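You operate a simulated robot arm through the tools that you are given. There is no shell and no other tool. Be economical: measure what you need, move in short steps, check, and stop when the job is done.

The job below is to be done with a simulated robot arm. You get a single attempt, and the scene is never put back.

JOB
Wind the silver watch in the winder as its tag says.
Fine: set the turns dial and the direction switch by the tag, run it to its end, put the watch back where it stood.
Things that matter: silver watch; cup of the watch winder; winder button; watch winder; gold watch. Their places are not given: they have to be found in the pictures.

The check looks at the end state, three seconds after you hand in, the way a careful person would. Anything else that was tipped, shoved, dropped, spilled or broken makes it a failure.

ROBOT AND FRAMES
A 7-joint arm with a two-finger parallel gripper, fixed in place. Base frame: the origin is at the foot of the arm, x ahead of it, y to its left, z up; the work surface is at about z = 760. Units: mm, rad, N and s.
With the tool pointing down near the work surface it reaches from about 300 to 700 mm from the base axis. Its first joint turns from -1.152 to 1.152 rad. Payload 1.57 kg.
The tool frame sits at the grasp point between the pads (the TCP): z along the fingers, y along the line on which they close. The tips reach 30 mm beyond it. Largest opening 110 mm; finger width 24, thickness 12; the body of the gripper, 48 by 112 mm, starts 78 mm behind the TCP.
Orientation is told as [roll, pitch, yaw] about the base's x, y, z axes, in that order, counted from this pose: with the fingers straight down and closing along the base's y, the tool's x points along the base's -x, its y along +y and its z along -z.

CONTROLS
- The arm moves only by the tool send_rows. Its argument "series" is a list of rows, each an object (a shift or turn left out is 0, a gripper value left out holds the last) with "angular": the turn, a rotation vector about the tool's x, y, z in units of 8 degrees (1.0 is 8 degrees), a list of three; "travel": the shift along the tool's x, y, z in units of 40 mm (1.0 is 40 mm), a list of three; "gripper": the closure, from 0 (fully open) to 1 (shut). In form: [{"angular": [wx, wy, wz], "travel": [x, y, z], "gripper": gripper}, ...]. A call has 1 to 20 rows; each row shifts and turns the commanded pose from where the row before left it, along the tool's axes as they then stand. A call with a number of a shift or a turn outside -1 to 1 is refused whole. A row lasts 0.2 s, in which the tool goes at most 50 mm and 0.15 rad; a call with a longer step from one row to the next is refused whole, and so is a gripper value outside its range. Where a pose cannot be reached the arm comes as near as it can. A force on the tool above 70 N (or 10 N above the force at the start of the call, whichever is more), or a blocked arm, ends the call early, and 0.2 s more pass. The fingers move at their own pace (about 108 mm/s each) and stop on an object; they squeeze with about 39 N. The grip force told is the motor's: it shows also when the fingers shut on nothing. Time passes only in rows, and 0.2 s behind the last, so rows that do not move let the fingers close. It gives the time, the measured TCP pose, the force on the tool (base axes), the opening and the grip force at its end, in the units of the frame above (readings bear some noise).
- Cameras (640 x 400 px; columns grow to the right, rows downward): "scene" is fixed at [168, -393.3, 1408.2]; the picture's right is [0.65, -0.76, 0.00], its down [-0.47, -0.40, -0.79] and it looks along [0.60, 0.51, -0.62] (base axes); focal length 344 px, centre (320, 200). "wrist" rides on the gripper at [-36, 0, -80] in the tool frame; the picture's right is [0.00, -1.00, 0.00], its down [0.97, 0.00, -0.24] and it looks along [0.24, 0.00, 0.97] (tool axes); focal length 218 px, centre (320, 200).
- camera(camera): a new picture of that camera. The clock stands still meanwhile.
- point_at(camera, pixels): for up to 12 pixels [column, row] of the newest picture of that camera ("zoom" is the newest enlarged one), the place [x, y, z] in the base frame of the surface seen there, good to about 2 mm, but the place of the scene camera against the robot may be out by one fixed shift of up to 18 mm in any direction. The clock stands still meanwhile.
- close_up(camera, box): a new picture of the part [left, top, right, bottom] of that camera's present view, enlarged. The clock stands still meanwhile.
- job_done(): hands the job in; it is judged then, once.

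Work in short steps. Measure before you move; look again where a grasp or a placing could have gone wrong, and mend it. You have 80 turns and 34 pictures in all, those below and enlarged ones among them. Open the gripper and draw the arm clear of the work before you hand the job in, unless the task says otherwise; then end with one line.

The tools are called as a command line: name --argument value ..., lists and objects as JSON in quotes. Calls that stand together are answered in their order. send_rows: Moves the arm, as the interface text tells. Its arguments: {"type":"object","properties":{"series":{"type":"array"}},"required":["series"]} The other tools are called the same way: camera (camera) takes a picture; point_at (camera, pixels) gives the place of the surface under pixels of a picture; close_up (camera, box) takes an enlarged picture of a part of a camera's view; job_done () hands the job in.

At the start:

```text
clock: 0.0
position: [387.7, -27.5, 1105.9]
tool_rot: [0.001, 0.0, 0.0]
contact_force: [-0.6, -0.1, 0.0]
width: 110.4
grip_force: 0.1
```

scene: 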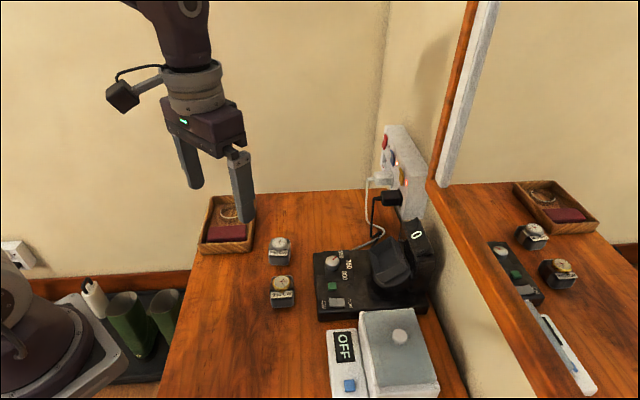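
wrist: 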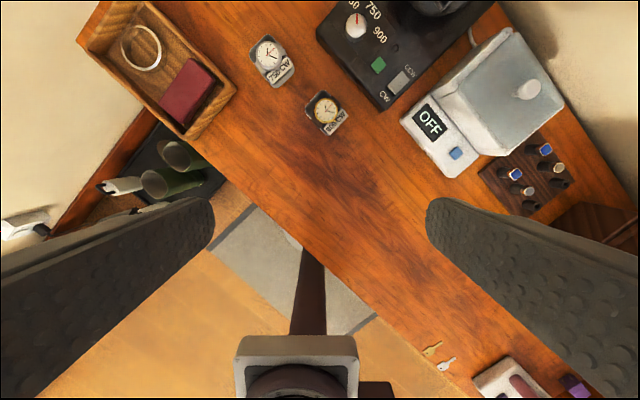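

The pictures show two watches near wrist (270,60) and (325,112), and the winder at upper right. I take enlarged views to read the tags and the winder.

close_up --camera "wrist" --box '[230, 20, 370, 150]'

close_up --camera "scene" --box '[260, 210, 450, 330]'

```text
3.08 times, centred on (300, 85) of wrist
```

zoom: 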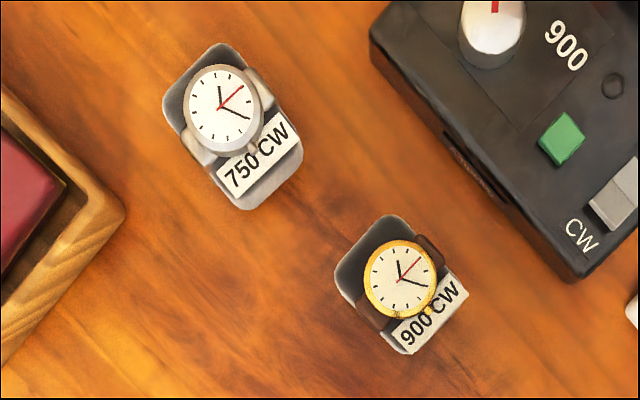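

```text
3.33 times, centred on (355, 270) of scene
```

zoom: 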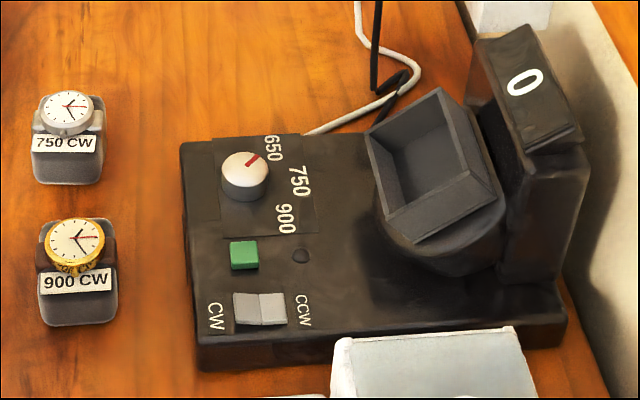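

Silver watch tag: 750 CW. I measure the parts in both views so the scene shift can be found.

point_at --camera "zoom" --pixels '[[68, 105], [75, 235], [245, 163], [245, 250], [262, 298], [248, 308], [275, 304], [425, 130], [435, 90], [495, 183], [390, 220], [370, 138]]'

point_at --camera "wrist" --pixels '[[268, 54], [325, 110], [356, 22], [378, 65], [398, 82], [385, 95], [408, 75], [255, 40], [283, 80], [350, 5], [290, 100]]'

```text
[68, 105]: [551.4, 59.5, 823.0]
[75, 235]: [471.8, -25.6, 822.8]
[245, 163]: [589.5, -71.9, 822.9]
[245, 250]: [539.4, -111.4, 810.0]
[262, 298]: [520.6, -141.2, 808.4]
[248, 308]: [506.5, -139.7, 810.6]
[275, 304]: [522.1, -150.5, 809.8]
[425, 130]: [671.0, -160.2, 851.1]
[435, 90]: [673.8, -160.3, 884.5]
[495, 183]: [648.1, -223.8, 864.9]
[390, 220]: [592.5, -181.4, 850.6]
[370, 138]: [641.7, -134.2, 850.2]
```

```text
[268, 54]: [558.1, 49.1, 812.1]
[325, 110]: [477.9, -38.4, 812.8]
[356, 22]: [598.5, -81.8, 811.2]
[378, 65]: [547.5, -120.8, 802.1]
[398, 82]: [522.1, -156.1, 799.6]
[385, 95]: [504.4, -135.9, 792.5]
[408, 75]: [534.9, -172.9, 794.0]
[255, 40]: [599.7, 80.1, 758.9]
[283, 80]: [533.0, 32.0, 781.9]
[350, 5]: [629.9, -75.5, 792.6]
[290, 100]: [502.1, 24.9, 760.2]
```

Silver = 750 CW; the scene offset is about (+8,-11,-11). I move ahead and over the work for a closer wrist view.

send_rows --series '[{"travel": [-1, -0.2, 0.3]}, {"travel": [-1, -0.3, 0.4]}, {"travel": [-1, -0.3, 0.4]}, {"travel": [-0.5, -0.5, 0.5]}, {"travel": [0, -0.3, 0.5]}, {}]'

camera --camera "wrist"

```text
clock: 1.4
position: [527.4, -93.5, 1022.4]
tool_rot: [0.0, 0.0, 0.0]
contact_force: [1.2, -0.4, -0.4]
width: 109.9
grip_force: 0.0
```

```text
29 pictures are left
```

wrist: 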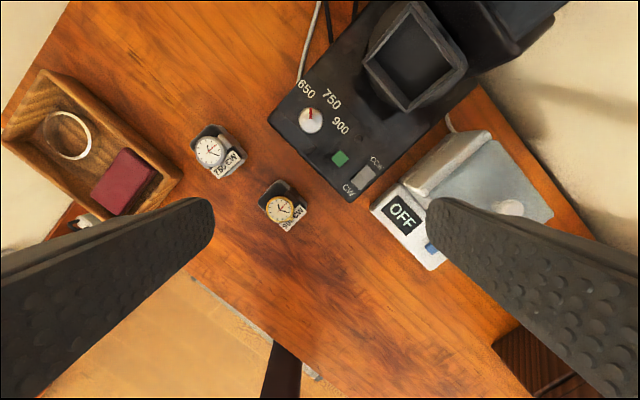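

The winder now sits at (270-470, 0-200). I enlarge it and measure its parts.

close_up --camera "wrist" --box '[260, 0, 580, 200]'

close_up --camera "wrist" --box '[180, 80, 400, 220]'

```text
2.00 times, centred on (420, 100) of wrist
```

zoom: 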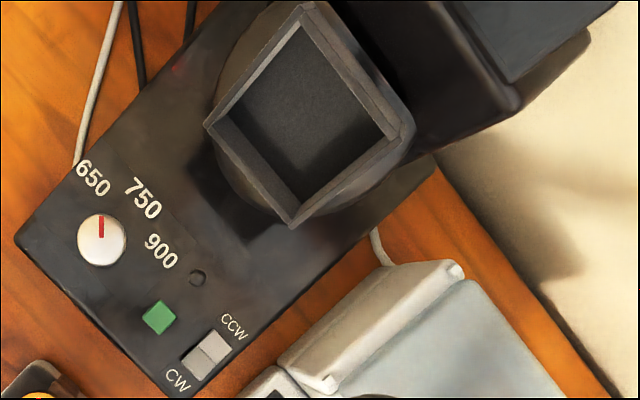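

```text
2.86 times, centred on (290, 150) of wrist
```

zoom: 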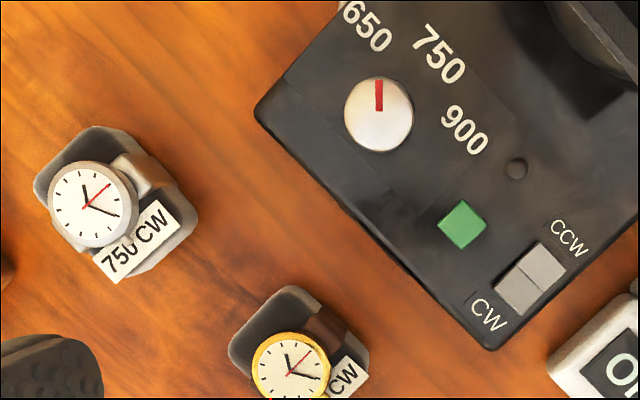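

The pointer sits between 650 and 750, roughly; I measure labels, knob, rocker halves and watch corners in the enlarged picture.

point_at --camera "zoom" --pixels '[[379, 125], [379, 83], [379, 108], [366, 27], [440, 55], [465, 130], [462, 225], [543, 265], [522, 292], [531, 278], [570, 238], [489, 314]]'

point_at --camera "wrist" --pixels '[[366, 62], [405, 110], [464, 68], [412, 3], [375, 60], [405, 100], [453, 66], [410, 12], [400, 70], [415, 50], [382, 40], [420, 80]]'

point_at --camera "zoom" --pixels '[[93, 205], [50, 190], [36, 185], [100, 128], [160, 165], [198, 215], [130, 275], [150, 240], [115, 225], [90, 155], [60, 165], [140, 170]]'

```text
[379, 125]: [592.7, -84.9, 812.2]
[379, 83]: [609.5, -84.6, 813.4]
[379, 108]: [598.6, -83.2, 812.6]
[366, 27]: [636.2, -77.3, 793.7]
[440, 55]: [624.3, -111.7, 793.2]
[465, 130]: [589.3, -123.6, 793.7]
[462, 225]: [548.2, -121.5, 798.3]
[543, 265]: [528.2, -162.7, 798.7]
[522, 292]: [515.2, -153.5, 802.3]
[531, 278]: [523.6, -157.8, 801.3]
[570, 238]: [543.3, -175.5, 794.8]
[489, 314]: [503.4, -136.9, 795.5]
```

```text
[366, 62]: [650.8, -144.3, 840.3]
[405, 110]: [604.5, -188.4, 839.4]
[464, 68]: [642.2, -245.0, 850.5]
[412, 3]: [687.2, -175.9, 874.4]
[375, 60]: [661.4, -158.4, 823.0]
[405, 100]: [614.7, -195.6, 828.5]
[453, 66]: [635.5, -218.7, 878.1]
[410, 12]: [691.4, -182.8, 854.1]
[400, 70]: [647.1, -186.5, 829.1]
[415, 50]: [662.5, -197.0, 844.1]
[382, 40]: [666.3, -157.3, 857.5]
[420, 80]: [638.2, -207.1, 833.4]
```

```text
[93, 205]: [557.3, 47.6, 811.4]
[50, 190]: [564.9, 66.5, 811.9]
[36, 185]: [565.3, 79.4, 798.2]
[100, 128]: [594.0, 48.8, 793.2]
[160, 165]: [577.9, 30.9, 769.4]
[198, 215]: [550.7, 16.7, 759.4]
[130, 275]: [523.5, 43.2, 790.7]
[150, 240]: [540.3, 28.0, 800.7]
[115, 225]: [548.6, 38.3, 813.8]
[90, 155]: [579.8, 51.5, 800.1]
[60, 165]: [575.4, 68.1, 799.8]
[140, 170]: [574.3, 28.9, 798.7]
```

Knob centre is about (597,-84), top z 812; the pointer is at about 0°, 650 lies at about +5° and 750 at about -50°. I go above the knob with the fingers half closed and look closely at it and the rocker.

send_rows --series '[{"travel": [-0.9, 0.12, 0.6], "gripper": 0.45}, {"travel": [-0.84, 0.12, 0.6]}, {"travel": [0, 0, 0.9]}, {"travel": [0, 0, 0.9]}, {}]'

camera --camera "wrist"

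```text
clock: 2.6
position: [597.5, -82.6, 903.6]
tool_rot: [0.0, 0.0, -0.002]
contact_force: [0.0, -0.8, 0.3]
width: 60.5
grip_force: 0.0
```

```text
26 pictures are left
```

wrist: 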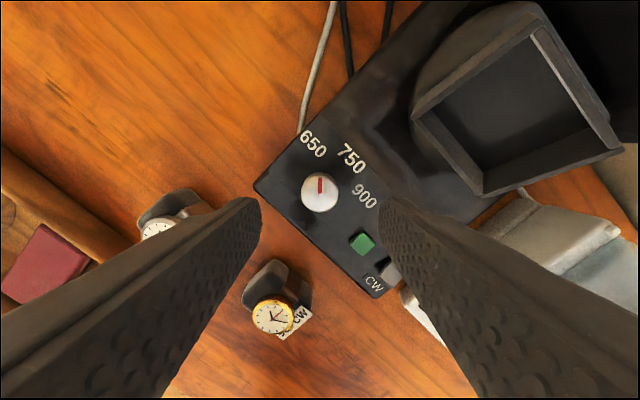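

The knob is at (320,192), centred in the columns. I check its points and those of the cup.

point_at --camera "wrist" --pixels '[[303, 190], [337, 190], [320, 176], [320, 205], [320, 188], [312, 143], [351, 157], [364, 195], [414, 113], [483, 195], [621, 145], [538, 28]]'

```text
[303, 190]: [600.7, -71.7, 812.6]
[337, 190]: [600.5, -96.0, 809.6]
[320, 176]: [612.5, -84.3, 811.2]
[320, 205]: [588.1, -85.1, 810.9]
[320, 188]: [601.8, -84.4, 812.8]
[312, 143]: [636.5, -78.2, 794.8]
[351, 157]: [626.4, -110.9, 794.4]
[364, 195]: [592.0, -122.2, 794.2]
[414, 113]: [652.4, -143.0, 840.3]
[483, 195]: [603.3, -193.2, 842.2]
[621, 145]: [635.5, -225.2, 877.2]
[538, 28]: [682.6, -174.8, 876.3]
```

Knob centre is (600,-84), radius about 12.5, base z 794. I descend so the tips stop at about z 800 and close on the knob.

send_rows --series '[{"travel": [-0.06, -0.035, 0.6]}, {"travel": [0, 0, 0.7]}, {"travel": [0, 0, 0.54]}, {}, {"gripper": 0.8}, {"gripper": 0.8}, {"gripper": 0.8}]'

```text
clock: 4.2
position: [599.8, -83.1, 827.2]
tool_rot: [0.002, 0.0, 0.002]
contact_force: [-0.1, 20.9, -3.3]
width: 31.5
grip_force: 39.9
```

The fingers hold the knob at 31.5 mm with a 21 N sideways force; I ease by 1.5 mm toward +y to see if this relaxes.

send_rows --series '[{"travel": [0, 0.04, 0]}, {}]'

```text
clock: 4.8
position: [598.7, -83.3, 830.0]
tool_rot: [-0.001, 0.001, 0.001]
contact_force: [-2.2, 19.5, -6.6]
width: 31.3
grip_force: 40.5
```

send_rows --series '[{"travel": [0, 0.06, 0]}, {}]'

camera --camera "wrist"

```text
clock: 5.4
position: [596.8, -82.5, 828.8]
tool_rot: [-0.003, 0.001, -0.002]
contact_force: [-3.9, 0.2, -12.2]
width: 31.4
grip_force: 40.0
```

```text
25 pictures are left
```

wrist: 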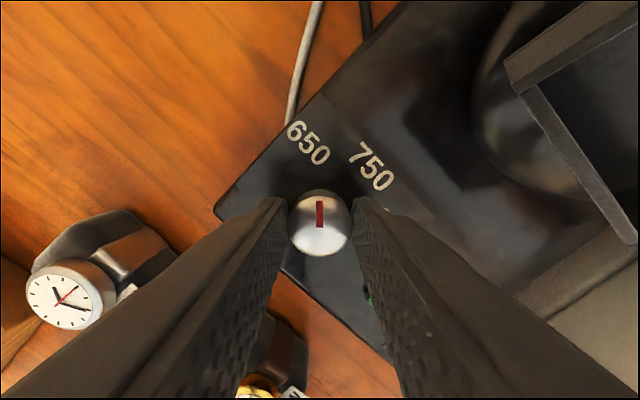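

Force is relaxed and the knob is centred between the pads. I turn +48° about tool z (clockwise from above) toward 750.

send_rows --series '[{"angular": [0, 0, 0.8]}, {"angular": [0, 0, 0.8]}, {"angular": [0, 0, 0.8]}, {"angular": [0, 0, 0.8]}, {"angular": [0, 0, 0.8]}, {"angular": [0, 0, 0.8]}, {"angular": [0, 0, 0.8]}, {"angular": [0, 0, 0.6]}, {}]'

camera --camera "wrist"

```text
clock: 7.4
position: [598.1, -85.3, 828.9]
tool_rot: [-0.003, -0.004, -0.867]
contact_force: [-12.5, -35.9, -5.8]
width: 31.3
grip_force: 40.0
```

```text
24 pictures are left
```

wrist: 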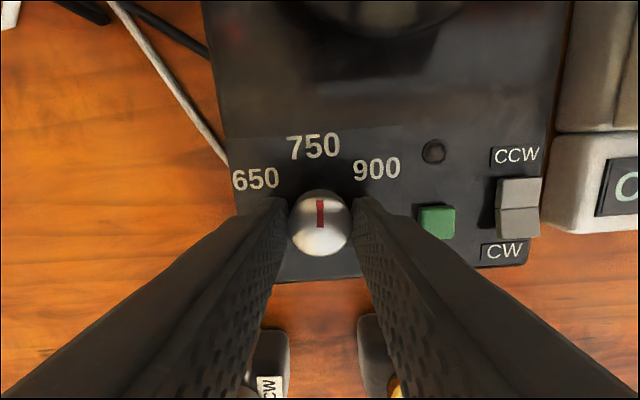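

The pointer is now at 750, perhaps 3° past it (label centre at column 314, pointer 320). I turn back 3°, let go, and rise.

send_rows --series '[{"angular": [0, 0, -0.4]}, {}, {"gripper": 0.45}, {"gripper": 0.45}, {"travel": [0, 0, -0.8]}, {"travel": [0, 0, -0.9]}, {}]'

camera --camera "wrist"

```text
clock: 9.0
position: [599.8, -82.2, 897.2]
tool_rot: [0.002, -0.002, -0.81]
contact_force: [-0.1, -0.5, 0.7]
width: 60.5
grip_force: 0.1
```

```text
23 pictures are left
```

wrist: 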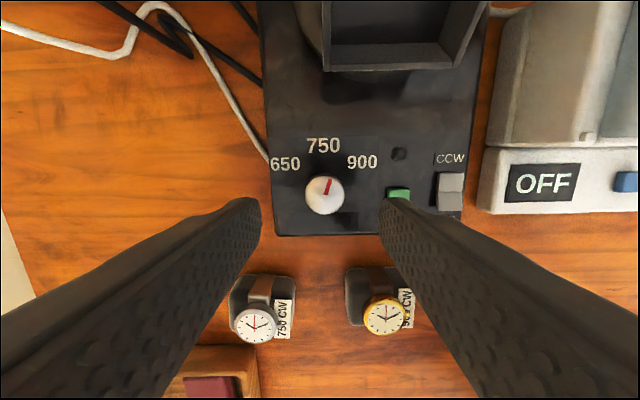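

The pointer seems to lean right of 750 (tip (329,178), centre (324,196)); I enlarge it.

close_up --camera "wrist" --box '[260, 120, 480, 250]'

```text
2.91 times, centred on (370, 185) of wrist
```

zoom: 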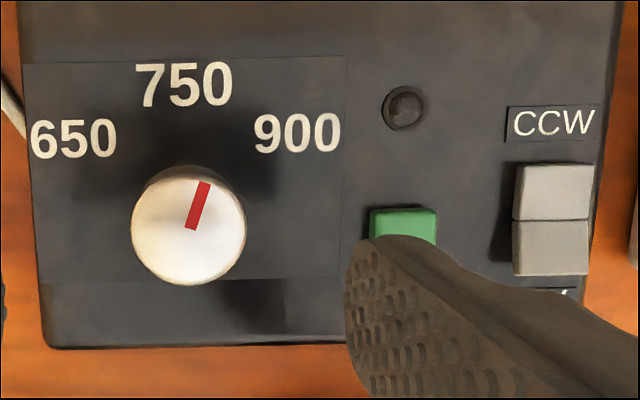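

The pointer is about 18° past 750, likely rolled by an off-centre release. I measure the knob centre again for a centred grasp.

point_at --camera "zoom" --pixels '[[136, 228], [241, 228], [188, 181], [188, 280], [188, 228], [205, 185], [400, 220], [555, 190], [550, 245], [552, 220], [184, 85], [405, 107]]'

```text
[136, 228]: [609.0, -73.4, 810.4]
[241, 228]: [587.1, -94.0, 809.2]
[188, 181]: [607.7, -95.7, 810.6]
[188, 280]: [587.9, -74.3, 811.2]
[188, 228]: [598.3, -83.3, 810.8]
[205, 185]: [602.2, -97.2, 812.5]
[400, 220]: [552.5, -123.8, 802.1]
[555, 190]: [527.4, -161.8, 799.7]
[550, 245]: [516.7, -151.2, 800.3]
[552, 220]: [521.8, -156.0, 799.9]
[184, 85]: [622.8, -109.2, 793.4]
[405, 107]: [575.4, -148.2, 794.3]
```

Knob centre relative to the tool is about 3.5 mm toward -tool y. I shift, descend and grip again.

send_rows --series '[{"travel": [0, -0.085, 0.6]}, {"travel": [0, 0, 0.6]}, {"travel": [0, 0, 0.5]}, {}, {"gripper": 0.6}, {"gripper": 0.66}, {"gripper": 0.72}, {"gripper": 0.75}, {}]'

```text
clock: 11.0
position: [597.4, -82.8, 827.6]
tool_rot: [0.001, -0.001, -0.809]
contact_force: [5.0, 4.7, -2.7]
width: 31.4
grip_force: 39.9
```

Side force is only 7 N now. I turn back 18°.

send_rows --series '[{"angular": [0, 0, -0.75]}, {"angular": [0, 0, -0.75]}, {"angular": [0, 0, -0.75]}, {}]'

close_up --camera "wrist" --box '[240, 90, 460, 260]'

```text
clock: 12.0
position: [596.7, -84.0, 826.6]
tool_rot: [-0.001, 0.0, -0.493]
contact_force: [13.4, 2.8, -22.0]
width: 31.2
grip_force: 39.7
```

```text
2.35 times, centred on (350, 175) of wrist
```

zoom: 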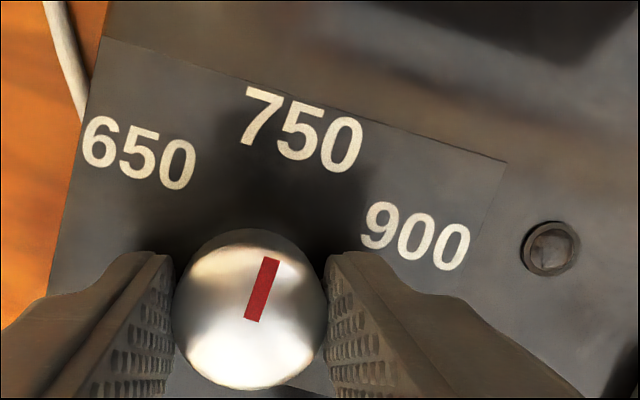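

The pointer now lies along the panel's up direction (both tilted about 17°). I let go and rise to verify.

send_rows --series '[{"gripper": 0.45}, {"gripper": 0.45}, {"travel": [0, 0, -0.8]}, {"travel": [0, 0, -0.9]}, {}]'

close_up --camera "wrist" --box '[240, 90, 480, 240]'

```text
clock: 13.2
position: [596.6, -84.7, 896.3]
tool_rot: [-0.001, 0.0, -0.496]
contact_force: [-0.1, 0.4, -0.6]
width: 60.2
grip_force: 0.1
```

```text
2.67 times, centred on (360, 165) of wrist
```

zoom: 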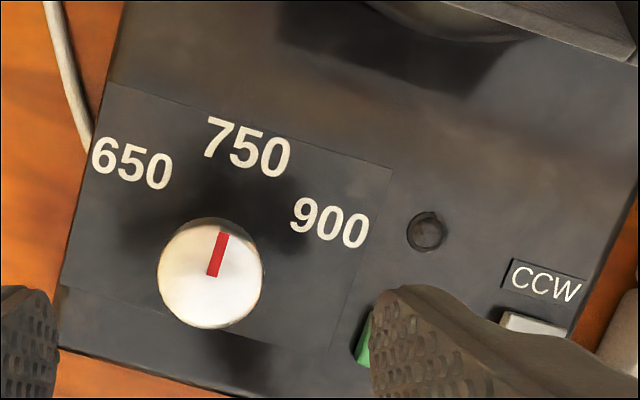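

Dial is at 750. Next I shut the fingers, realign to the winder and move over the rocker (about (522,-156)) to see which half is down.

send_rows --series '[{"angular": [0, 0, 0.75], "gripper": 1}, {"angular": [0, 0, 0.75]}, {"angular": [0, 0, 0.75]}, {"travel": [0, -0.9, 0]}, {"travel": [0, -0.9, 0]}, {"travel": [0, -0.8, 0]}, {}]'

close_up --camera "wrist" --box '[220, 90, 420, 290]'

```text
clock: 14.8
position: [520.1, -154.4, 897.9]
tool_rot: [-0.001, -0.002, -0.808]
contact_force: [-0.8, -0.3, -0.9]
width: 0.1
grip_force: 21.1
```

```text
2.00 times, centred on (320, 190) of wrist
```

zoom: 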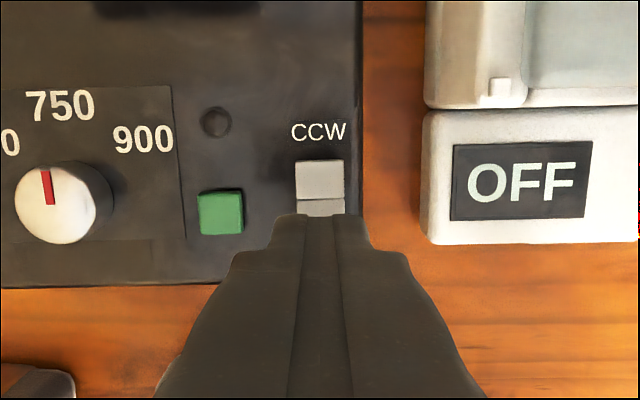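

The fingers hide the CW half; I measure along the CCW half and then back off along the row to see the rocker fully.

point_at --camera "zoom" --pixels '[[320, 163], [320, 170], [320, 178], [320, 186], [320, 194], [320, 203], [320, 210], [310, 165], [310, 193], [335, 165], [335, 193], [350, 180]]'

send_rows --series '[{"travel": [0.9, 0, 0]}, {}]'

close_up --camera "wrist" --box '[260, 80, 380, 170]'

close_up --camera "scene" --box '[310, 270, 370, 320]'

```text
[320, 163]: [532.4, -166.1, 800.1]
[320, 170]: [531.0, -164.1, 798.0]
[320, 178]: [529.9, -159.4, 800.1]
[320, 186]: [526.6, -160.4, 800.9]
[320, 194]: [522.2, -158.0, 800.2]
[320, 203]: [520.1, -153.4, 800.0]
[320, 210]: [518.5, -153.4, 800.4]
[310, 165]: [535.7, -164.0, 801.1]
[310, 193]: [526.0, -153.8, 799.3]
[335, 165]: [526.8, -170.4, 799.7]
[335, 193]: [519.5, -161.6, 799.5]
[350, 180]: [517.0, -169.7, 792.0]
```

```text
clock: 15.4
position: [497.0, -127.2, 897.4]
tool_rot: [0.001, -0.001, -0.81]
contact_force: [-0.7, -1.0, -1.0]
width: 0.0
grip_force: 21.6
```

```text
4.44 times, centred on (320, 125) of wrist
```

zoom: 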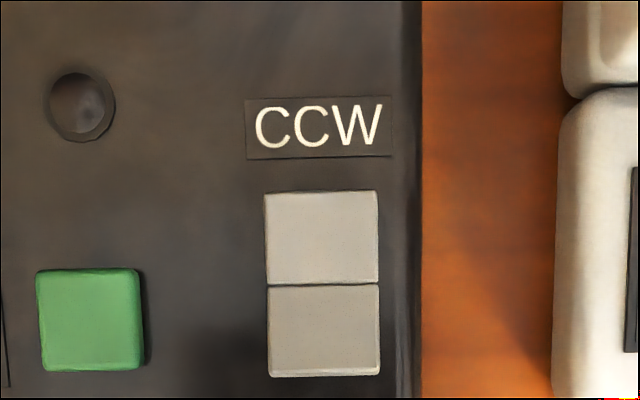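

```text
8.00 times, centred on (340, 295) of scene
```

zoom: 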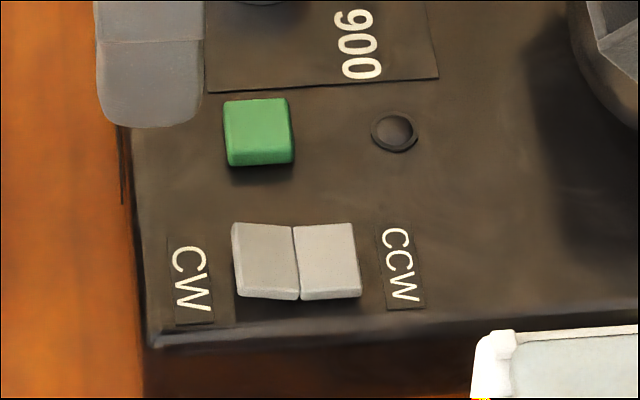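

In the scene enlargement the CW half tilts up and the CCW half lies flat, so CCW is set now. I move over the outer part of the CW half and press gently.

send_rows --series '[{"travel": [-0.58, 0, 0.5]}, {"travel": [0, 0, 0.5]}, {"travel": [0, 0, 0.4]}, {"travel": [0, 0, 0.2]}, {"travel": [0, 0, 0.08]}, {}]'

```text
clock: 16.9
position: [510.5, -144.6, 830.6]
tool_rot: [0.001, 0.001, -0.811]
contact_force: [-8.9, 5.2, 19.7]
width: 0.0
grip_force: 21.5
stopped in row 6: the force on the tool passed its limit (the readings are from after the stop); the commanded pose is now the measured one
```

Contact passed its limit at tip z ≈ 800.6. I rise and look at the rocker.

send_rows --series '[{"travel": [0.3, 0, -0.9]}, {"travel": [0.4, 0, -0.8]}, {}]'

close_up --camera "scene" --box '[310, 270, 370, 320]'

```text
clock: 17.7
position: [492.0, -123.4, 898.0]
tool_rot: [0.0, 0.001, -0.811]
contact_force: [-0.2, 0.4, -0.9]
width: 0.1
grip_force: 21.0
```

```text
8.00 times, centred on (340, 295) of scene
```

zoom: 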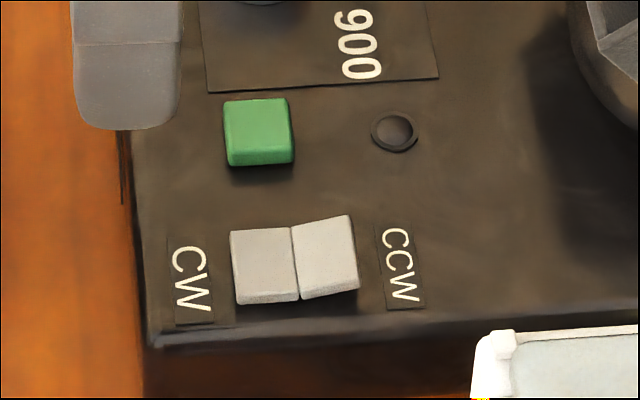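

The rocker flipped: CW is down now. I move with open fingers over the silver watch (about (562,47)) to see how its cushion lies.

send_rows --series '[{"travel": [0.36, 0.83, -0.2], "gripper": 0.1}, {"travel": [0.36, 0.83, 0]}, {"travel": [0.36, 0.83, 0]}, {"travel": [0.36, 0.83, 0]}, {"travel": [0.36, 0.83, 0]}, {}]'

camera --camera "wrist"

```text
clock: 19.1
position: [562.9, 42.8, 905.8]
tool_rot: [0.0, 0.002, -0.809]
contact_force: [0.1, -0.3, -0.4]
width: 99.0
grip_force: 0.0
```

```text
15 pictures are left
```

wrist: 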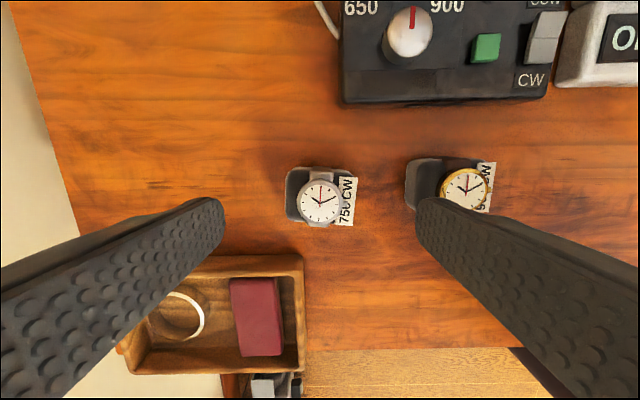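

The silver watch is at (320,197), aligned roughly with the tool. I enlarge it and measure.

close_up --camera "wrist" --box '[265, 150, 375, 240]'

point_at --camera "zoom" --pixels '[[320, 280], [320, 110], [320, 80], [150, 130], [150, 300], [200, 380], [380, 250], [470, 180], [420, 110], [140, 200], [180, 200], [420, 380]]'

```text
4.44 times, centred on (320, 195) of wrist
```

zoom: 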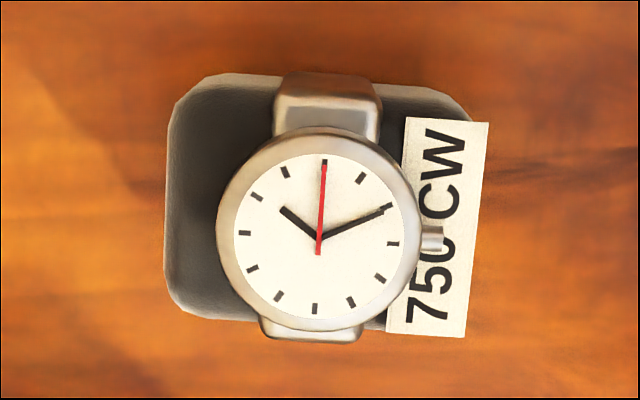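

```text
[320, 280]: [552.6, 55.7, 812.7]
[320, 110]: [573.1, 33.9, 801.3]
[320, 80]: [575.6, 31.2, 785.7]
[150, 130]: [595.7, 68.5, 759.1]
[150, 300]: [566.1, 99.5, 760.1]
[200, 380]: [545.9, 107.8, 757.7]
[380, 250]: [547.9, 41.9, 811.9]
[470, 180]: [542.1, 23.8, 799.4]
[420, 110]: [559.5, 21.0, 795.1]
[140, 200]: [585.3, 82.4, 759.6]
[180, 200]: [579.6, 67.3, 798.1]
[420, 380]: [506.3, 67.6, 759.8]
```

The cushion is about 58 x 46 mm with its long side along tool y and already aligned with the winder; cup rim corners give an opening of about 70 x 57 mm outside, tilted about 39°. I go above the cup, tilt to its normal, and measure the inside.

send_rows --series '[{"travel": [0, 0, -1], "gripper": 0.0}, {"travel": [-0.79, -0.49, 0]}, {"travel": [-0.79, -0.49, 0]}, {"travel": [-0.79, -0.49, 0]}, {"travel": [-0.78, -0.49, 0]}, {"travel": [-0.78, -0.5, 0]}, {"angular": [0, -0.7, 0]}, {"angular": [0, -0.7, 0]}, {"angular": [0, -0.7, 0]}, {"angular": [0, -0.7, 0]}, {"angular": [0, -0.7, 0]}, {"angular": [0, -0.7, 0]}, {"angular": [0, -0.67, 0]}, {}]'

camera --camera "wrist"

```text
clock: 22.1
position: [600.9, -140.3, 946.6]
tool_rot: [0.0, -0.681, -0.808]
contact_force: [0.0, -0.2, -0.5]
width: 110.0
grip_force: 0.0
```

```text
13 pictures are left
```

wrist: 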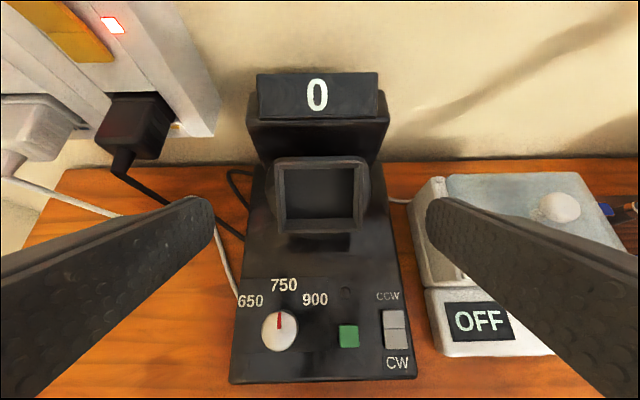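

The cup is seen nearly square on at (275-368,157-232). I enlarge and measure its rim and inside.

close_up --camera "wrist" --box '[260, 140, 390, 250]'

```text
3.64 times, centred on (325, 195) of wrist
```

zoom: 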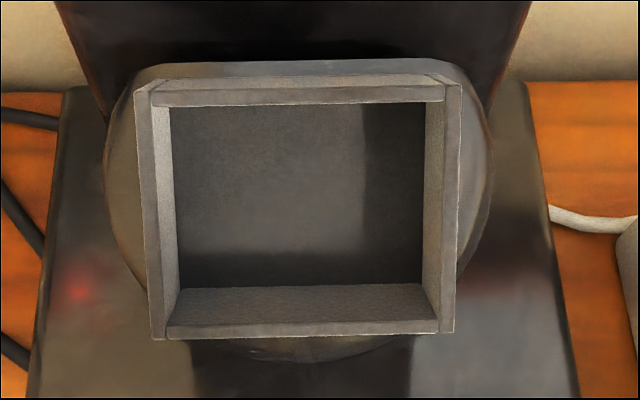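

point_at --camera "zoom" --pixels '[[143, 95], [453, 95], [448, 325], [158, 332], [163, 215], [436, 215], [300, 97], [300, 329], [180, 180], [410, 180], [300, 120], [300, 260]]'

```text
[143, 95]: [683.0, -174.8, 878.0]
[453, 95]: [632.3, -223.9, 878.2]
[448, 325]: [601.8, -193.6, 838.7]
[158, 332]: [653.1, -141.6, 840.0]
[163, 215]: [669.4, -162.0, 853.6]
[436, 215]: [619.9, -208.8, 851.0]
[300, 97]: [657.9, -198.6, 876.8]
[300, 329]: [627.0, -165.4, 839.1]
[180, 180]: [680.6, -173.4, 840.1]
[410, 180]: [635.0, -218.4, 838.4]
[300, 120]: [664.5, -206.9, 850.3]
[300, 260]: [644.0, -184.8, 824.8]
```

Cup inside is about 65 x 54 mm, 27 mm deep, centre of opening (642.6,-183.5,858.7), tilt 40°. I go back over the silver watch, shifted 7.5 mm toward tool +x to its centre, and stop above it.

send_rows --series '[{"angular": [0, 0.7, 0]}, {"angular": [0, 0.7, 0]}, {"angular": [0, 0.7, 0]}, {"angular": [0, 0.7, 0]}, {"angular": [0, 0.7, 0]}, {"angular": [0, 0.7, 0]}, {"angular": [0, 0.67, 0]}, {"travel": [0.83, 0.49, 0], "gripper": 0.12}, {"travel": [0.83, 0.49, 0]}, {"travel": [0.82, 0.49, 0]}, {"travel": [0.82, 0.49, 0]}, {"travel": [0.82, 0.5, 0]}, {"travel": [0, 0, 0.9]}, {"travel": [0, 0, 0.9]}, {}]'

camera --camera "wrist"

```text
clock: 25.3
position: [559.4, 46.8, 874.7]
tool_rot: [0.0, 0.001, -0.811]
contact_force: [-0.2, -0.5, -0.6]
width: 96.7
grip_force: 0.1
```

```text
11 pictures are left
```

wrist: 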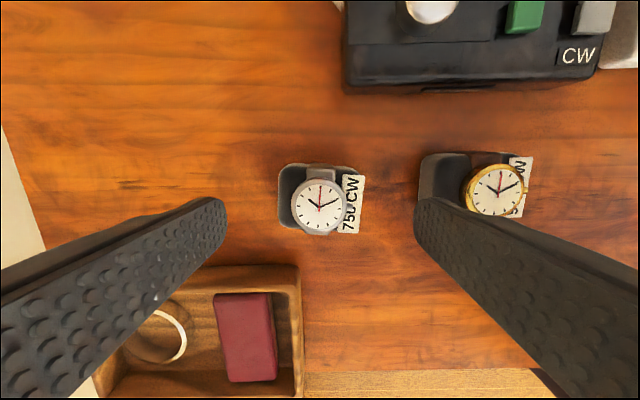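

Face centre is at (320,205), cushion from column 279 to about 358; the right finger clears the gold cushion by about 12 mm. I measure the cushion edges before descending.

point_at --camera "wrist" --pixels '[[290, 168], [290, 172], [290, 200], [290, 222], [290, 226], [283, 195], [320, 205], [320, 184], [319, 230], [350, 200], [322, 171], [360, 200]]'

```text
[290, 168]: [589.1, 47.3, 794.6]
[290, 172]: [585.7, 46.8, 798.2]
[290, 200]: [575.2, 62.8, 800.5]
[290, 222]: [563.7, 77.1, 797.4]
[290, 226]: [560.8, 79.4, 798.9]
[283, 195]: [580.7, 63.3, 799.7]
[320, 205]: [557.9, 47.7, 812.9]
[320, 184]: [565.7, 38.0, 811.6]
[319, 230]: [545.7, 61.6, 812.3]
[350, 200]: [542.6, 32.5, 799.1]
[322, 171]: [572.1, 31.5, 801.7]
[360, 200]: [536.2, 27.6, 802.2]
```

The cushion is centred under the TCP to within 1 mm. I descend to TCP z ≈ 817 and close.

send_rows --series '[{"travel": [0, 0, 0.7]}, {"travel": [0, 0, 0.7]}, {}, {"gripper": 0.3}, {"gripper": 0.4}, {"gripper": 0.5}, {"gripper": 0.6}, {"gripper": 0.6}, {}]'

```text
clock: 27.3
position: [557.4, 47.8, 820.1]
tool_rot: [-0.001, 0.002, -0.811]
contact_force: [-0.1, -0.3, 0.0]
width: 64.5
grip_force: 39.1
```

Gripped at 64.5 mm (tag included). I lift and check with the scene camera.

send_rows --series '[{"travel": [0, 0, -0.5]}, {"travel": [0, 0, -0.8]}, {"travel": [0, 0, -0.9]}, {"travel": [0, 0, -1]}, {}]'

close_up --camera "scene" --box '[220, 130, 380, 250]'

```text
clock: 28.5
position: [559.5, 46.5, 945.3]
tool_rot: [-0.001, 0.002, -0.809]
contact_force: [0.1, 0.2, -1.1]
width: 64.3
grip_force: 39.3
```

```text
3.33 times, centred on (300, 190) of scene
```

zoom: 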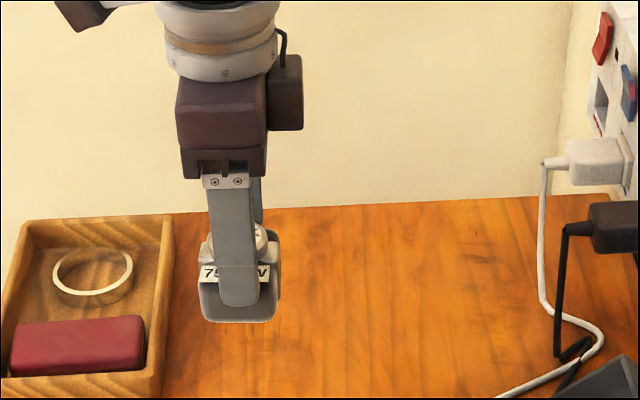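

The watch hangs upright in the grip. I measure the cushion's near face and the finger to learn its offset along tool y.

point_at --camera "zoom" --pixels '[[215, 310], [240, 314], [265, 310], [235, 260], [235, 290], [210, 272], [203, 285], [278, 290]]'

```text
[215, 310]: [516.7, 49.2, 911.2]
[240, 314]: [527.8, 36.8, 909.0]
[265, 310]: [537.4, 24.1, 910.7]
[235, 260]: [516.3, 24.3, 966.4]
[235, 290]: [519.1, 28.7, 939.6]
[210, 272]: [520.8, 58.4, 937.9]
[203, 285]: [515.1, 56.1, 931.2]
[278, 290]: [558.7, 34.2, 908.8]
```

Cushion is about 63 x 47 mm and centred on the tool; the cup column earlier (319.5) shows the same tool y line leads to the cup. I carry it there, tilt 40°, trim yaw 1°, and stop 17 mm above the rim.

send_rows --series '[{"travel": [-0.83, -0.49, 0]}, {"travel": [-0.83, -0.49, 0]}, {"travel": [-0.82, -0.49, 0]}, {"travel": [-0.82, -0.49, 0]}, {"travel": [-0.82, -0.5, 0]}, {"angular": [0, -0.7, 0]}, {"angular": [0, -0.7, 0]}, {"angular": [0, -0.7, 0]}, {"angular": [0, -0.7, 0]}, {"angular": [0, -0.7, 0]}, {"angular": [0, -0.7, 0]}, {"angular": [0, -0.8, 0]}, {"angular": [0, 0, -0.13], "travel": [0.263, 0, 0]}, {"travel": [0, 0, 0.4]}, {"travel": [0, 0, 0.35]}, {}]'

camera --camera "wrist"

close_up --camera "scene" --box '[310, 170, 470, 310]'

```text
clock: 31.9
position: [609.1, -148.8, 917.4]
tool_rot: [-0.014, -0.697, -0.785]
contact_force: [0.6, -0.5, -1.6]
width: 63.9
grip_force: 38.7
```

```text
9 pictures are left
```

wrist: 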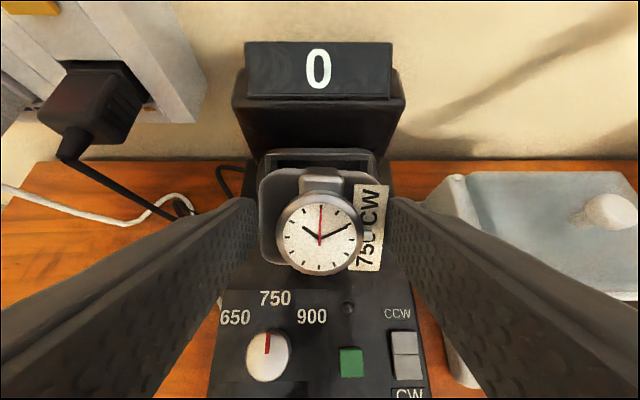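

```text
2.86 times, centred on (390, 240) of scene
```

zoom: 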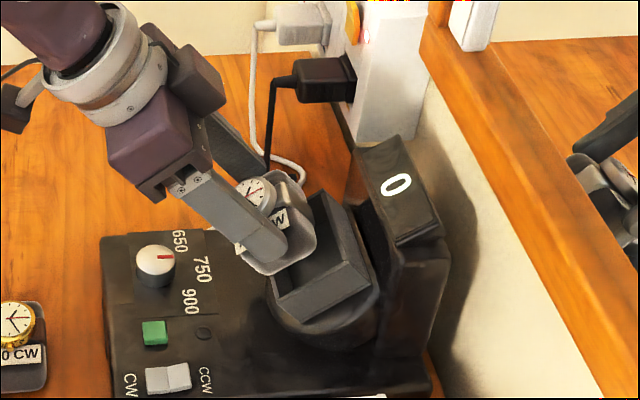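

The watch is above the cup; I measure cushion face and cup rim in the same scene enlargement to verify alignment (shift cancels).

point_at --camera "zoom" --pixels '[[258, 270], [285, 268], [305, 250], [313, 235], [310, 200], [245, 258], [280, 308], [364, 276], [325, 197], [345, 240], [298, 248], [325, 294]]'

```text
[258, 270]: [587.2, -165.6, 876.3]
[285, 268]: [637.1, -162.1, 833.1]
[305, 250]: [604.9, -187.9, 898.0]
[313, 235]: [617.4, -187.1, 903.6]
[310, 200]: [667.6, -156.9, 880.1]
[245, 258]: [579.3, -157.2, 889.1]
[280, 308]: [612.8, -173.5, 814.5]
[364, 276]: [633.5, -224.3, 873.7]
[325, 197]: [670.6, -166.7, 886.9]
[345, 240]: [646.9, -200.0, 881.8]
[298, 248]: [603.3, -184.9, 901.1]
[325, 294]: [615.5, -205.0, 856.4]
```

Alignment checks within about 2 mm both ways, bottom about 17 mm above the rim. I insert in slow steps, watching the force.

send_rows --series '[{"travel": [0, 0, 0.2]}, {"travel": [0, 0, 0.2]}, {"travel": [0, 0, 0.15]}, {"travel": [0, 0, 0.15]}, {"travel": [0, 0, 0.1]}, {}]'

```text
clock: 33.3
position: [622.6, -161.7, 892.0]
tool_rot: [-0.015, -0.696, -0.787]
contact_force: [-0.2, -0.1, -1.5]
width: 63.5
grip_force: 38.8
```

No contact force with the cushion about 15 mm inside. I go the remaining distance in small steps.

send_rows --series '[{"travel": [0, 0, 0.1]}, {"travel": [0, 0, 0.08]}, {"travel": [0, 0, 0.05]}, {"travel": [0, 0, 0.03]}, {}]'

```text
clock: 34.5
position: [627.8, -167.7, 883.1]
tool_rot: [-0.014, -0.696, -0.787]
contact_force: [-3.4, 2.9, 3.1]
width: 63.3
grip_force: 39.2
```

A small push along the cup normal shows it touches the floor. I open and retreat along the tool axis.

send_rows --series '[{"gripper": 0.36}, {"gripper": 0.28}, {"gripper": 0.24}, {"travel": [0, 0, -0.5]}, {"travel": [0, 0, -0.9]}, {"travel": [0, 0, -0.9]}, {}]'

camera --camera "wrist"

```text
clock: 36.1
position: [588.9, -124.3, 956.1]
tool_rot: [-0.015, -0.697, -0.788]
contact_force: [0.1, -0.1, -0.3]
width: 83.7
grip_force: 0.1
```

```text
7 pictures are left
```

wrist: 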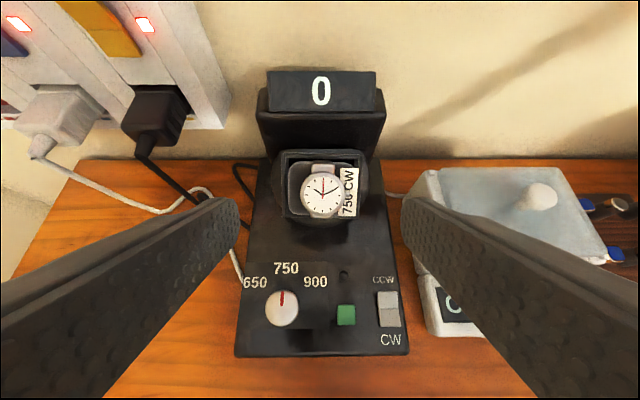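

The watch sits in the cup and the dial shows 750. I straighten the tool, shut the fingers and hover over the green button (about (549.5,-122.5)).

send_rows --series '[{"angular": [0, 0.7, 0], "gripper": 1, "travel": [0, 0, -0.5]}, {"angular": [0, 0.7, 0]}, {"angular": [0, 0.7, 0]}, {"angular": [0, 0.7, 0]}, {"angular": [0, 0.7, 0]}, {"angular": [0, 0.7, 0]}, {"angular": [0, 0.8, 0]}, {}]'

```text
clock: 37.9
position: [578.8, -114.8, 970.4]
tool_rot: [-0.01, 0.0, -0.796]
contact_force: [-1.2, 1.1, 1.1]
width: 0.0
grip_force: 21.6
```

send_rows --series '[{"travel": [0.375, -0.66, 0.2]}, {"travel": [0, 0, 0.9]}, {"travel": [0, 0, 0.9]}, {"travel": [0, 0, 0.8]}, {}]'

close_up --camera "wrist" --box '[220, 90, 420, 240]'

```text
clock: 39.1
position: [548.7, -122.6, 859.6]
tool_rot: [-0.011, 0.001, -0.797]
contact_force: [-1.1, 0.6, -0.1]
width: 0.0
grip_force: 21.6
```

```text
2.67 times, centred on (320, 165) of wrist
```

zoom: 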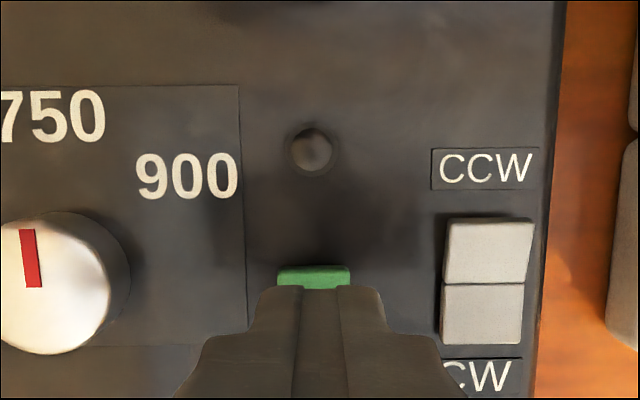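

The fingers are above the button (columns match). I press down in small steps, then rise at once.

send_rows --series '[{"travel": [0, 0, 0.5]}, {"travel": [0, 0, 0.12]}, {"travel": [0, 0, 0.07]}, {"travel": [0, 0, 0.07]}, {}]'

```text
clock: 40.3
position: [547.2, -124.7, 828.7]
tool_rot: [-0.011, -0.001, -0.796]
contact_force: [1.2, 0.3, 1.7]
width: 0.1
grip_force: 20.7
```

send_rows --series '[{"travel": [0, 0, 0.04]}, {"travel": [0, 0, 0.04]}, {}]'

```text
clock: 41.1
position: [548.6, -124.7, 824.5]
tool_rot: [-0.014, 0.002, -0.796]
contact_force: [-3.6, 1.4, 9.4]
width: 0.0
grip_force: 21.4
```

Pressing at 9 N, tip z ≈ 795. I lift back and look at the winder with the scene camera.

send_rows --series '[{"travel": [0.5, 0, -0.9]}, {"travel": [0.9, 0, -0.9]}, {"travel": [0.8, 0, -0.5]}, {}]'

close_up --camera "scene" --box '[310, 200, 450, 320]'

```text
refused: row 2 steps farther than a row can; nothing moved
```

```text
3.33 times, centred on (380, 260) of scene
```

zoom: 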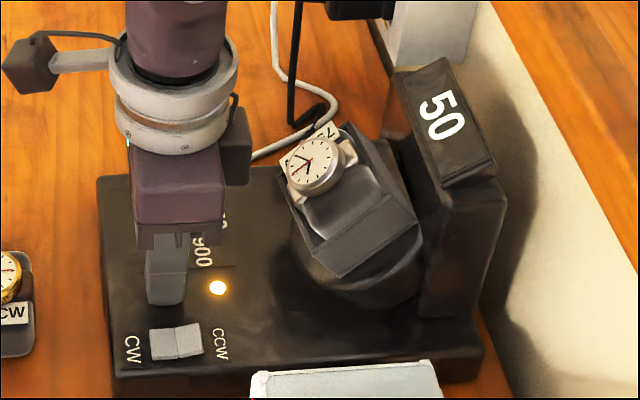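

The winder runs (display 50, lamp lit). I lift clear and wait.

send_rows --series '[{"travel": [0.2, 0, -0.9]}, {"travel": [0.6, 0, -0.8]}, {"travel": [0.6, 0, -0.8]}, {"travel": [0.5, 0, -0.8]}, {}, {}, {}, {}, {}, {}, {}, {}, {}, {}, {}, {}, {}, {}, {}, {}]'

send_rows --series '[{}, {}, {}, {}, {}, {}, {}, {}, {}, {}, {}, {}, {}, {}, {}, {}, {}, {}, {}, {}]'

send_rows --series '[{}, {}, {}, {}, {}, {}, {}, {}, {}, {}, {}, {}, {}, {}, {}, {}, {}, {}, {}, {}]'

close_up --camera "scene" --box '[310, 200, 450, 320]'

```text
clock: 45.3
position: [495.3, -68.8, 958.2]
tool_rot: [-0.012, 0.002, -0.796]
contact_force: [0.2, 0.6, -0.5]
width: 0.0
grip_force: 21.5
```

```text
clock: 49.5
position: [494.4, -67.0, 956.8]
tool_rot: [-0.011, 0.003, -0.796]
contact_force: [-0.3, -1.3, -0.4]
width: 0.1
grip_force: 20.9
```

```text
clock: 53.7
position: [494.8, -68.7, 957.6]
tool_rot: [-0.01, 0.001, -0.795]
contact_force: [0.0, 0.4, 1.0]
width: 0.1
grip_force: 21.6
```

```text
3.33 times, centred on (380, 260) of scene
```

zoom: 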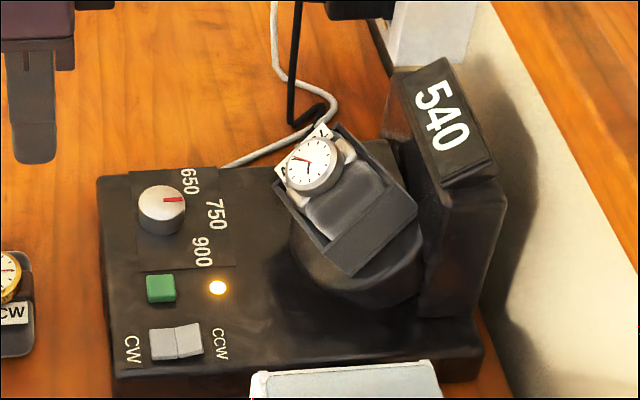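

Display 540 at 53.7 s (about 39 per second); I wait 9 s more. The cup has turned, so I look again after its end.

send_rows --series '[{}, {}, {}, {}, {}, {}, {}, {}, {}, {}, {}, {}, {}, {}, {}, {}, {}, {}, {}, {}]'

send_rows --series '[{}, {}, {}, {}, {}, {}, {}, {}, {}, {}, {}, {}, {}, {}, {}, {}, {}, {}, {}, {}]'

close_up --camera "scene" --box '[310, 200, 450, 320]'

```text
clock: 57.9
position: [494.4, -68.1, 958.2]
tool_rot: [-0.01, 0.001, -0.793]
contact_force: [0.0, 0.2, 0.0]
width: 0.3
grip_force: 21.6
```

```text
clock: 62.1
position: [493.9, -67.2, 957.3]
tool_rot: [-0.01, 0.001, -0.796]
contact_force: [-0.8, -0.4, 1.1]
width: 0.1
grip_force: 21.3
```

```text
3.33 times, centred on (380, 260) of scene
```

zoom: 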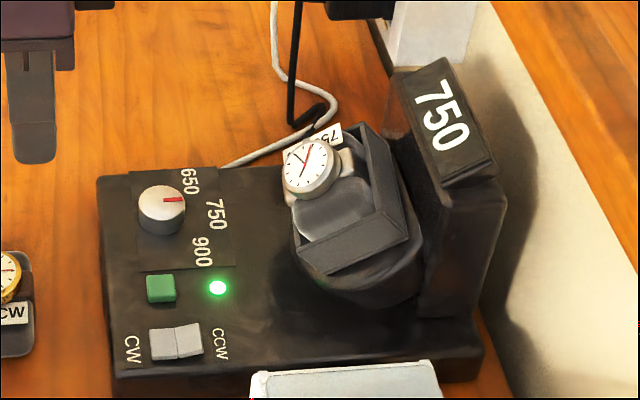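

The run has ended: 750, green lamp. The cup stopped at another angle, so I take a tilted wrist view straight into it with open fingers.

send_rows --series '[{"travel": [-0.73, 0.155, 0.09], "gripper": 0.1}, {"travel": [-0.72, 0.155, 0.09]}, {"travel": [-0.72, 0.155, 0.09]}, {"travel": [-0.72, 0.15, 0.09]}, {"angular": [0, -0.7, 0]}, {"angular": [0, -0.7, 0]}, {"angular": [0, -0.7, 0]}, {"angular": [0, -0.7, 0]}, {"angular": [0, -0.7, 0]}, {"angular": [0, -0.7, 0]}, {"angular": [0, -0.8, 0]}, {}]'

close_up --camera "wrist" --box '[250, 130, 410, 250]'

```text
clock: 64.7
position: [593.0, -134.6, 943.0]
tool_rot: [-0.014, -0.7, -0.786]
contact_force: [0.1, -0.3, 0.4]
width: 99.0
grip_force: 0.0
```

```text
3.33 times, centred on (330, 190) of wrist
```

zoom: 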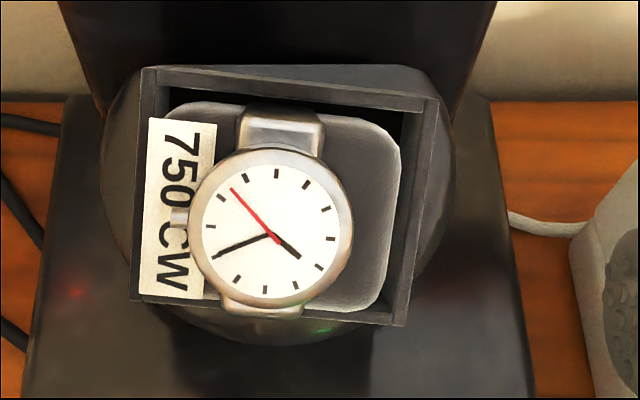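

The cup ended about 186° turned (rim slope about 6° in the image), tag now on the left. I measure cushion and rim points for the grasp.

point_at --camera "zoom" --pixels '[[270, 225], [145, 210], [175, 260], [395, 160], [385, 240], [370, 290], [350, 130], [340, 300], [185, 110], [160, 80], [428, 110], [400, 315]]'

```text
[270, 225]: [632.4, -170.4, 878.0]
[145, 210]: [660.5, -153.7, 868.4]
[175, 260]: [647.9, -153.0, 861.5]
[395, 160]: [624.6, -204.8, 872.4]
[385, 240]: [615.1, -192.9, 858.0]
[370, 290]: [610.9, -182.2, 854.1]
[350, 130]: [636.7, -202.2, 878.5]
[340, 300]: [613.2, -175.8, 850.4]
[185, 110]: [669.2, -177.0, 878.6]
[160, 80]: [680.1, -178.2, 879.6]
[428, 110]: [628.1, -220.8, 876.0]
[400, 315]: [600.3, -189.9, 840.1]
```

Cushion centre lies 3.7 mm toward +tool y of the axis and turned 6°. I trim these, descend 76 mm along the cup normal and close.

send_rows --series '[{"angular": [0, 0, 0.75], "travel": [0, 0.093, 0], "gripper": 0.15}, {"travel": [0, 0, 0.6]}, {"travel": [0, 0, 0.6]}, {"travel": [0, 0, 0.4]}, {"travel": [0, 0, 0.2]}, {"travel": [0, 0, 0.1]}, {}]'

send_rows --series '[{"gripper": 0.25}, {"gripper": 0.32}, {"gripper": 0.38}, {"gripper": 0.42}, {"gripper": 0.5}, {"gripper": 0.6}, {}]'

```text
clock: 66.3
position: [629.5, -167.7, 882.6]
tool_rot: [0.073, -0.694, -0.924]
contact_force: [0.3, 0.0, -0.4]
width: 93.5
grip_force: 0.1
```

```text
clock: 67.9
position: [628.8, -167.0, 883.0]
tool_rot: [0.072, -0.695, -0.923]
contact_force: [0.5, 1.8, 0.9]
width: 63.1
grip_force: 38.7
```

Gripped at 63.1 mm without side force. I draw out along the axis, undo the 6° and straighten the tool.

send_rows --series '[{"travel": [0, 0, -0.3]}, {"travel": [0, 0, -0.6]}, {"travel": [0, 0, -0.9]}, {"travel": [0, 0, -0.9]}, {"angular": [0, 0, -0.75]}, {"angular": [0, 0.7, 0]}, {"angular": [0, 0.7, 0]}, {"angular": [0, 0.7, 0]}, {"angular": [0, 0.7, 0]}, {"angular": [0, 0.7, 0]}, {"angular": [0, 0.7, 0]}, {"angular": [0, 0.8, 0]}, {}]'

```text
clock: 70.7
position: [581.8, -117.0, 967.1]
tool_rot: [-0.011, 0.002, -0.797]
contact_force: [-0.2, -0.2, -1.5]
width: 63.3
grip_force: 39.0
```

The watch is held and the tool upright. I trim the small roll and travel above the old spot (558.5, 47.2).

send_rows --series '[{"angular": [-0.079, 0, 0], "travel": [0.67, 0.49, 0]}, {"travel": [0.67, 0.49, 0]}, {"travel": [0.67, 0.49, 0]}, {"travel": [0.67, 0.49, 0]}, {"travel": [0.66, 0.5, 0]}, {"angular": [0, 0, -1]}, {"angular": [0, 0, -1]}, {"angular": [0, 0, -1]}, {"angular": [0, 0, -1]}, {"angular": [0, 0, -1]}, {"angular": [0, 0, -1]}, {"angular": [0, 0, -1]}, {"angular": [0, 0, -1]}, {"angular": [0, 0, -1]}, {"angular": [0, 0, -1]}, {}]'

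```text
clock: 74.1
position: [559.4, 46.7, 966.3]
tool_rot: [0.001, 0.001, 0.602]
contact_force: [-0.2, 1.4, -0.7]
width: 63.3
grip_force: 38.8
```

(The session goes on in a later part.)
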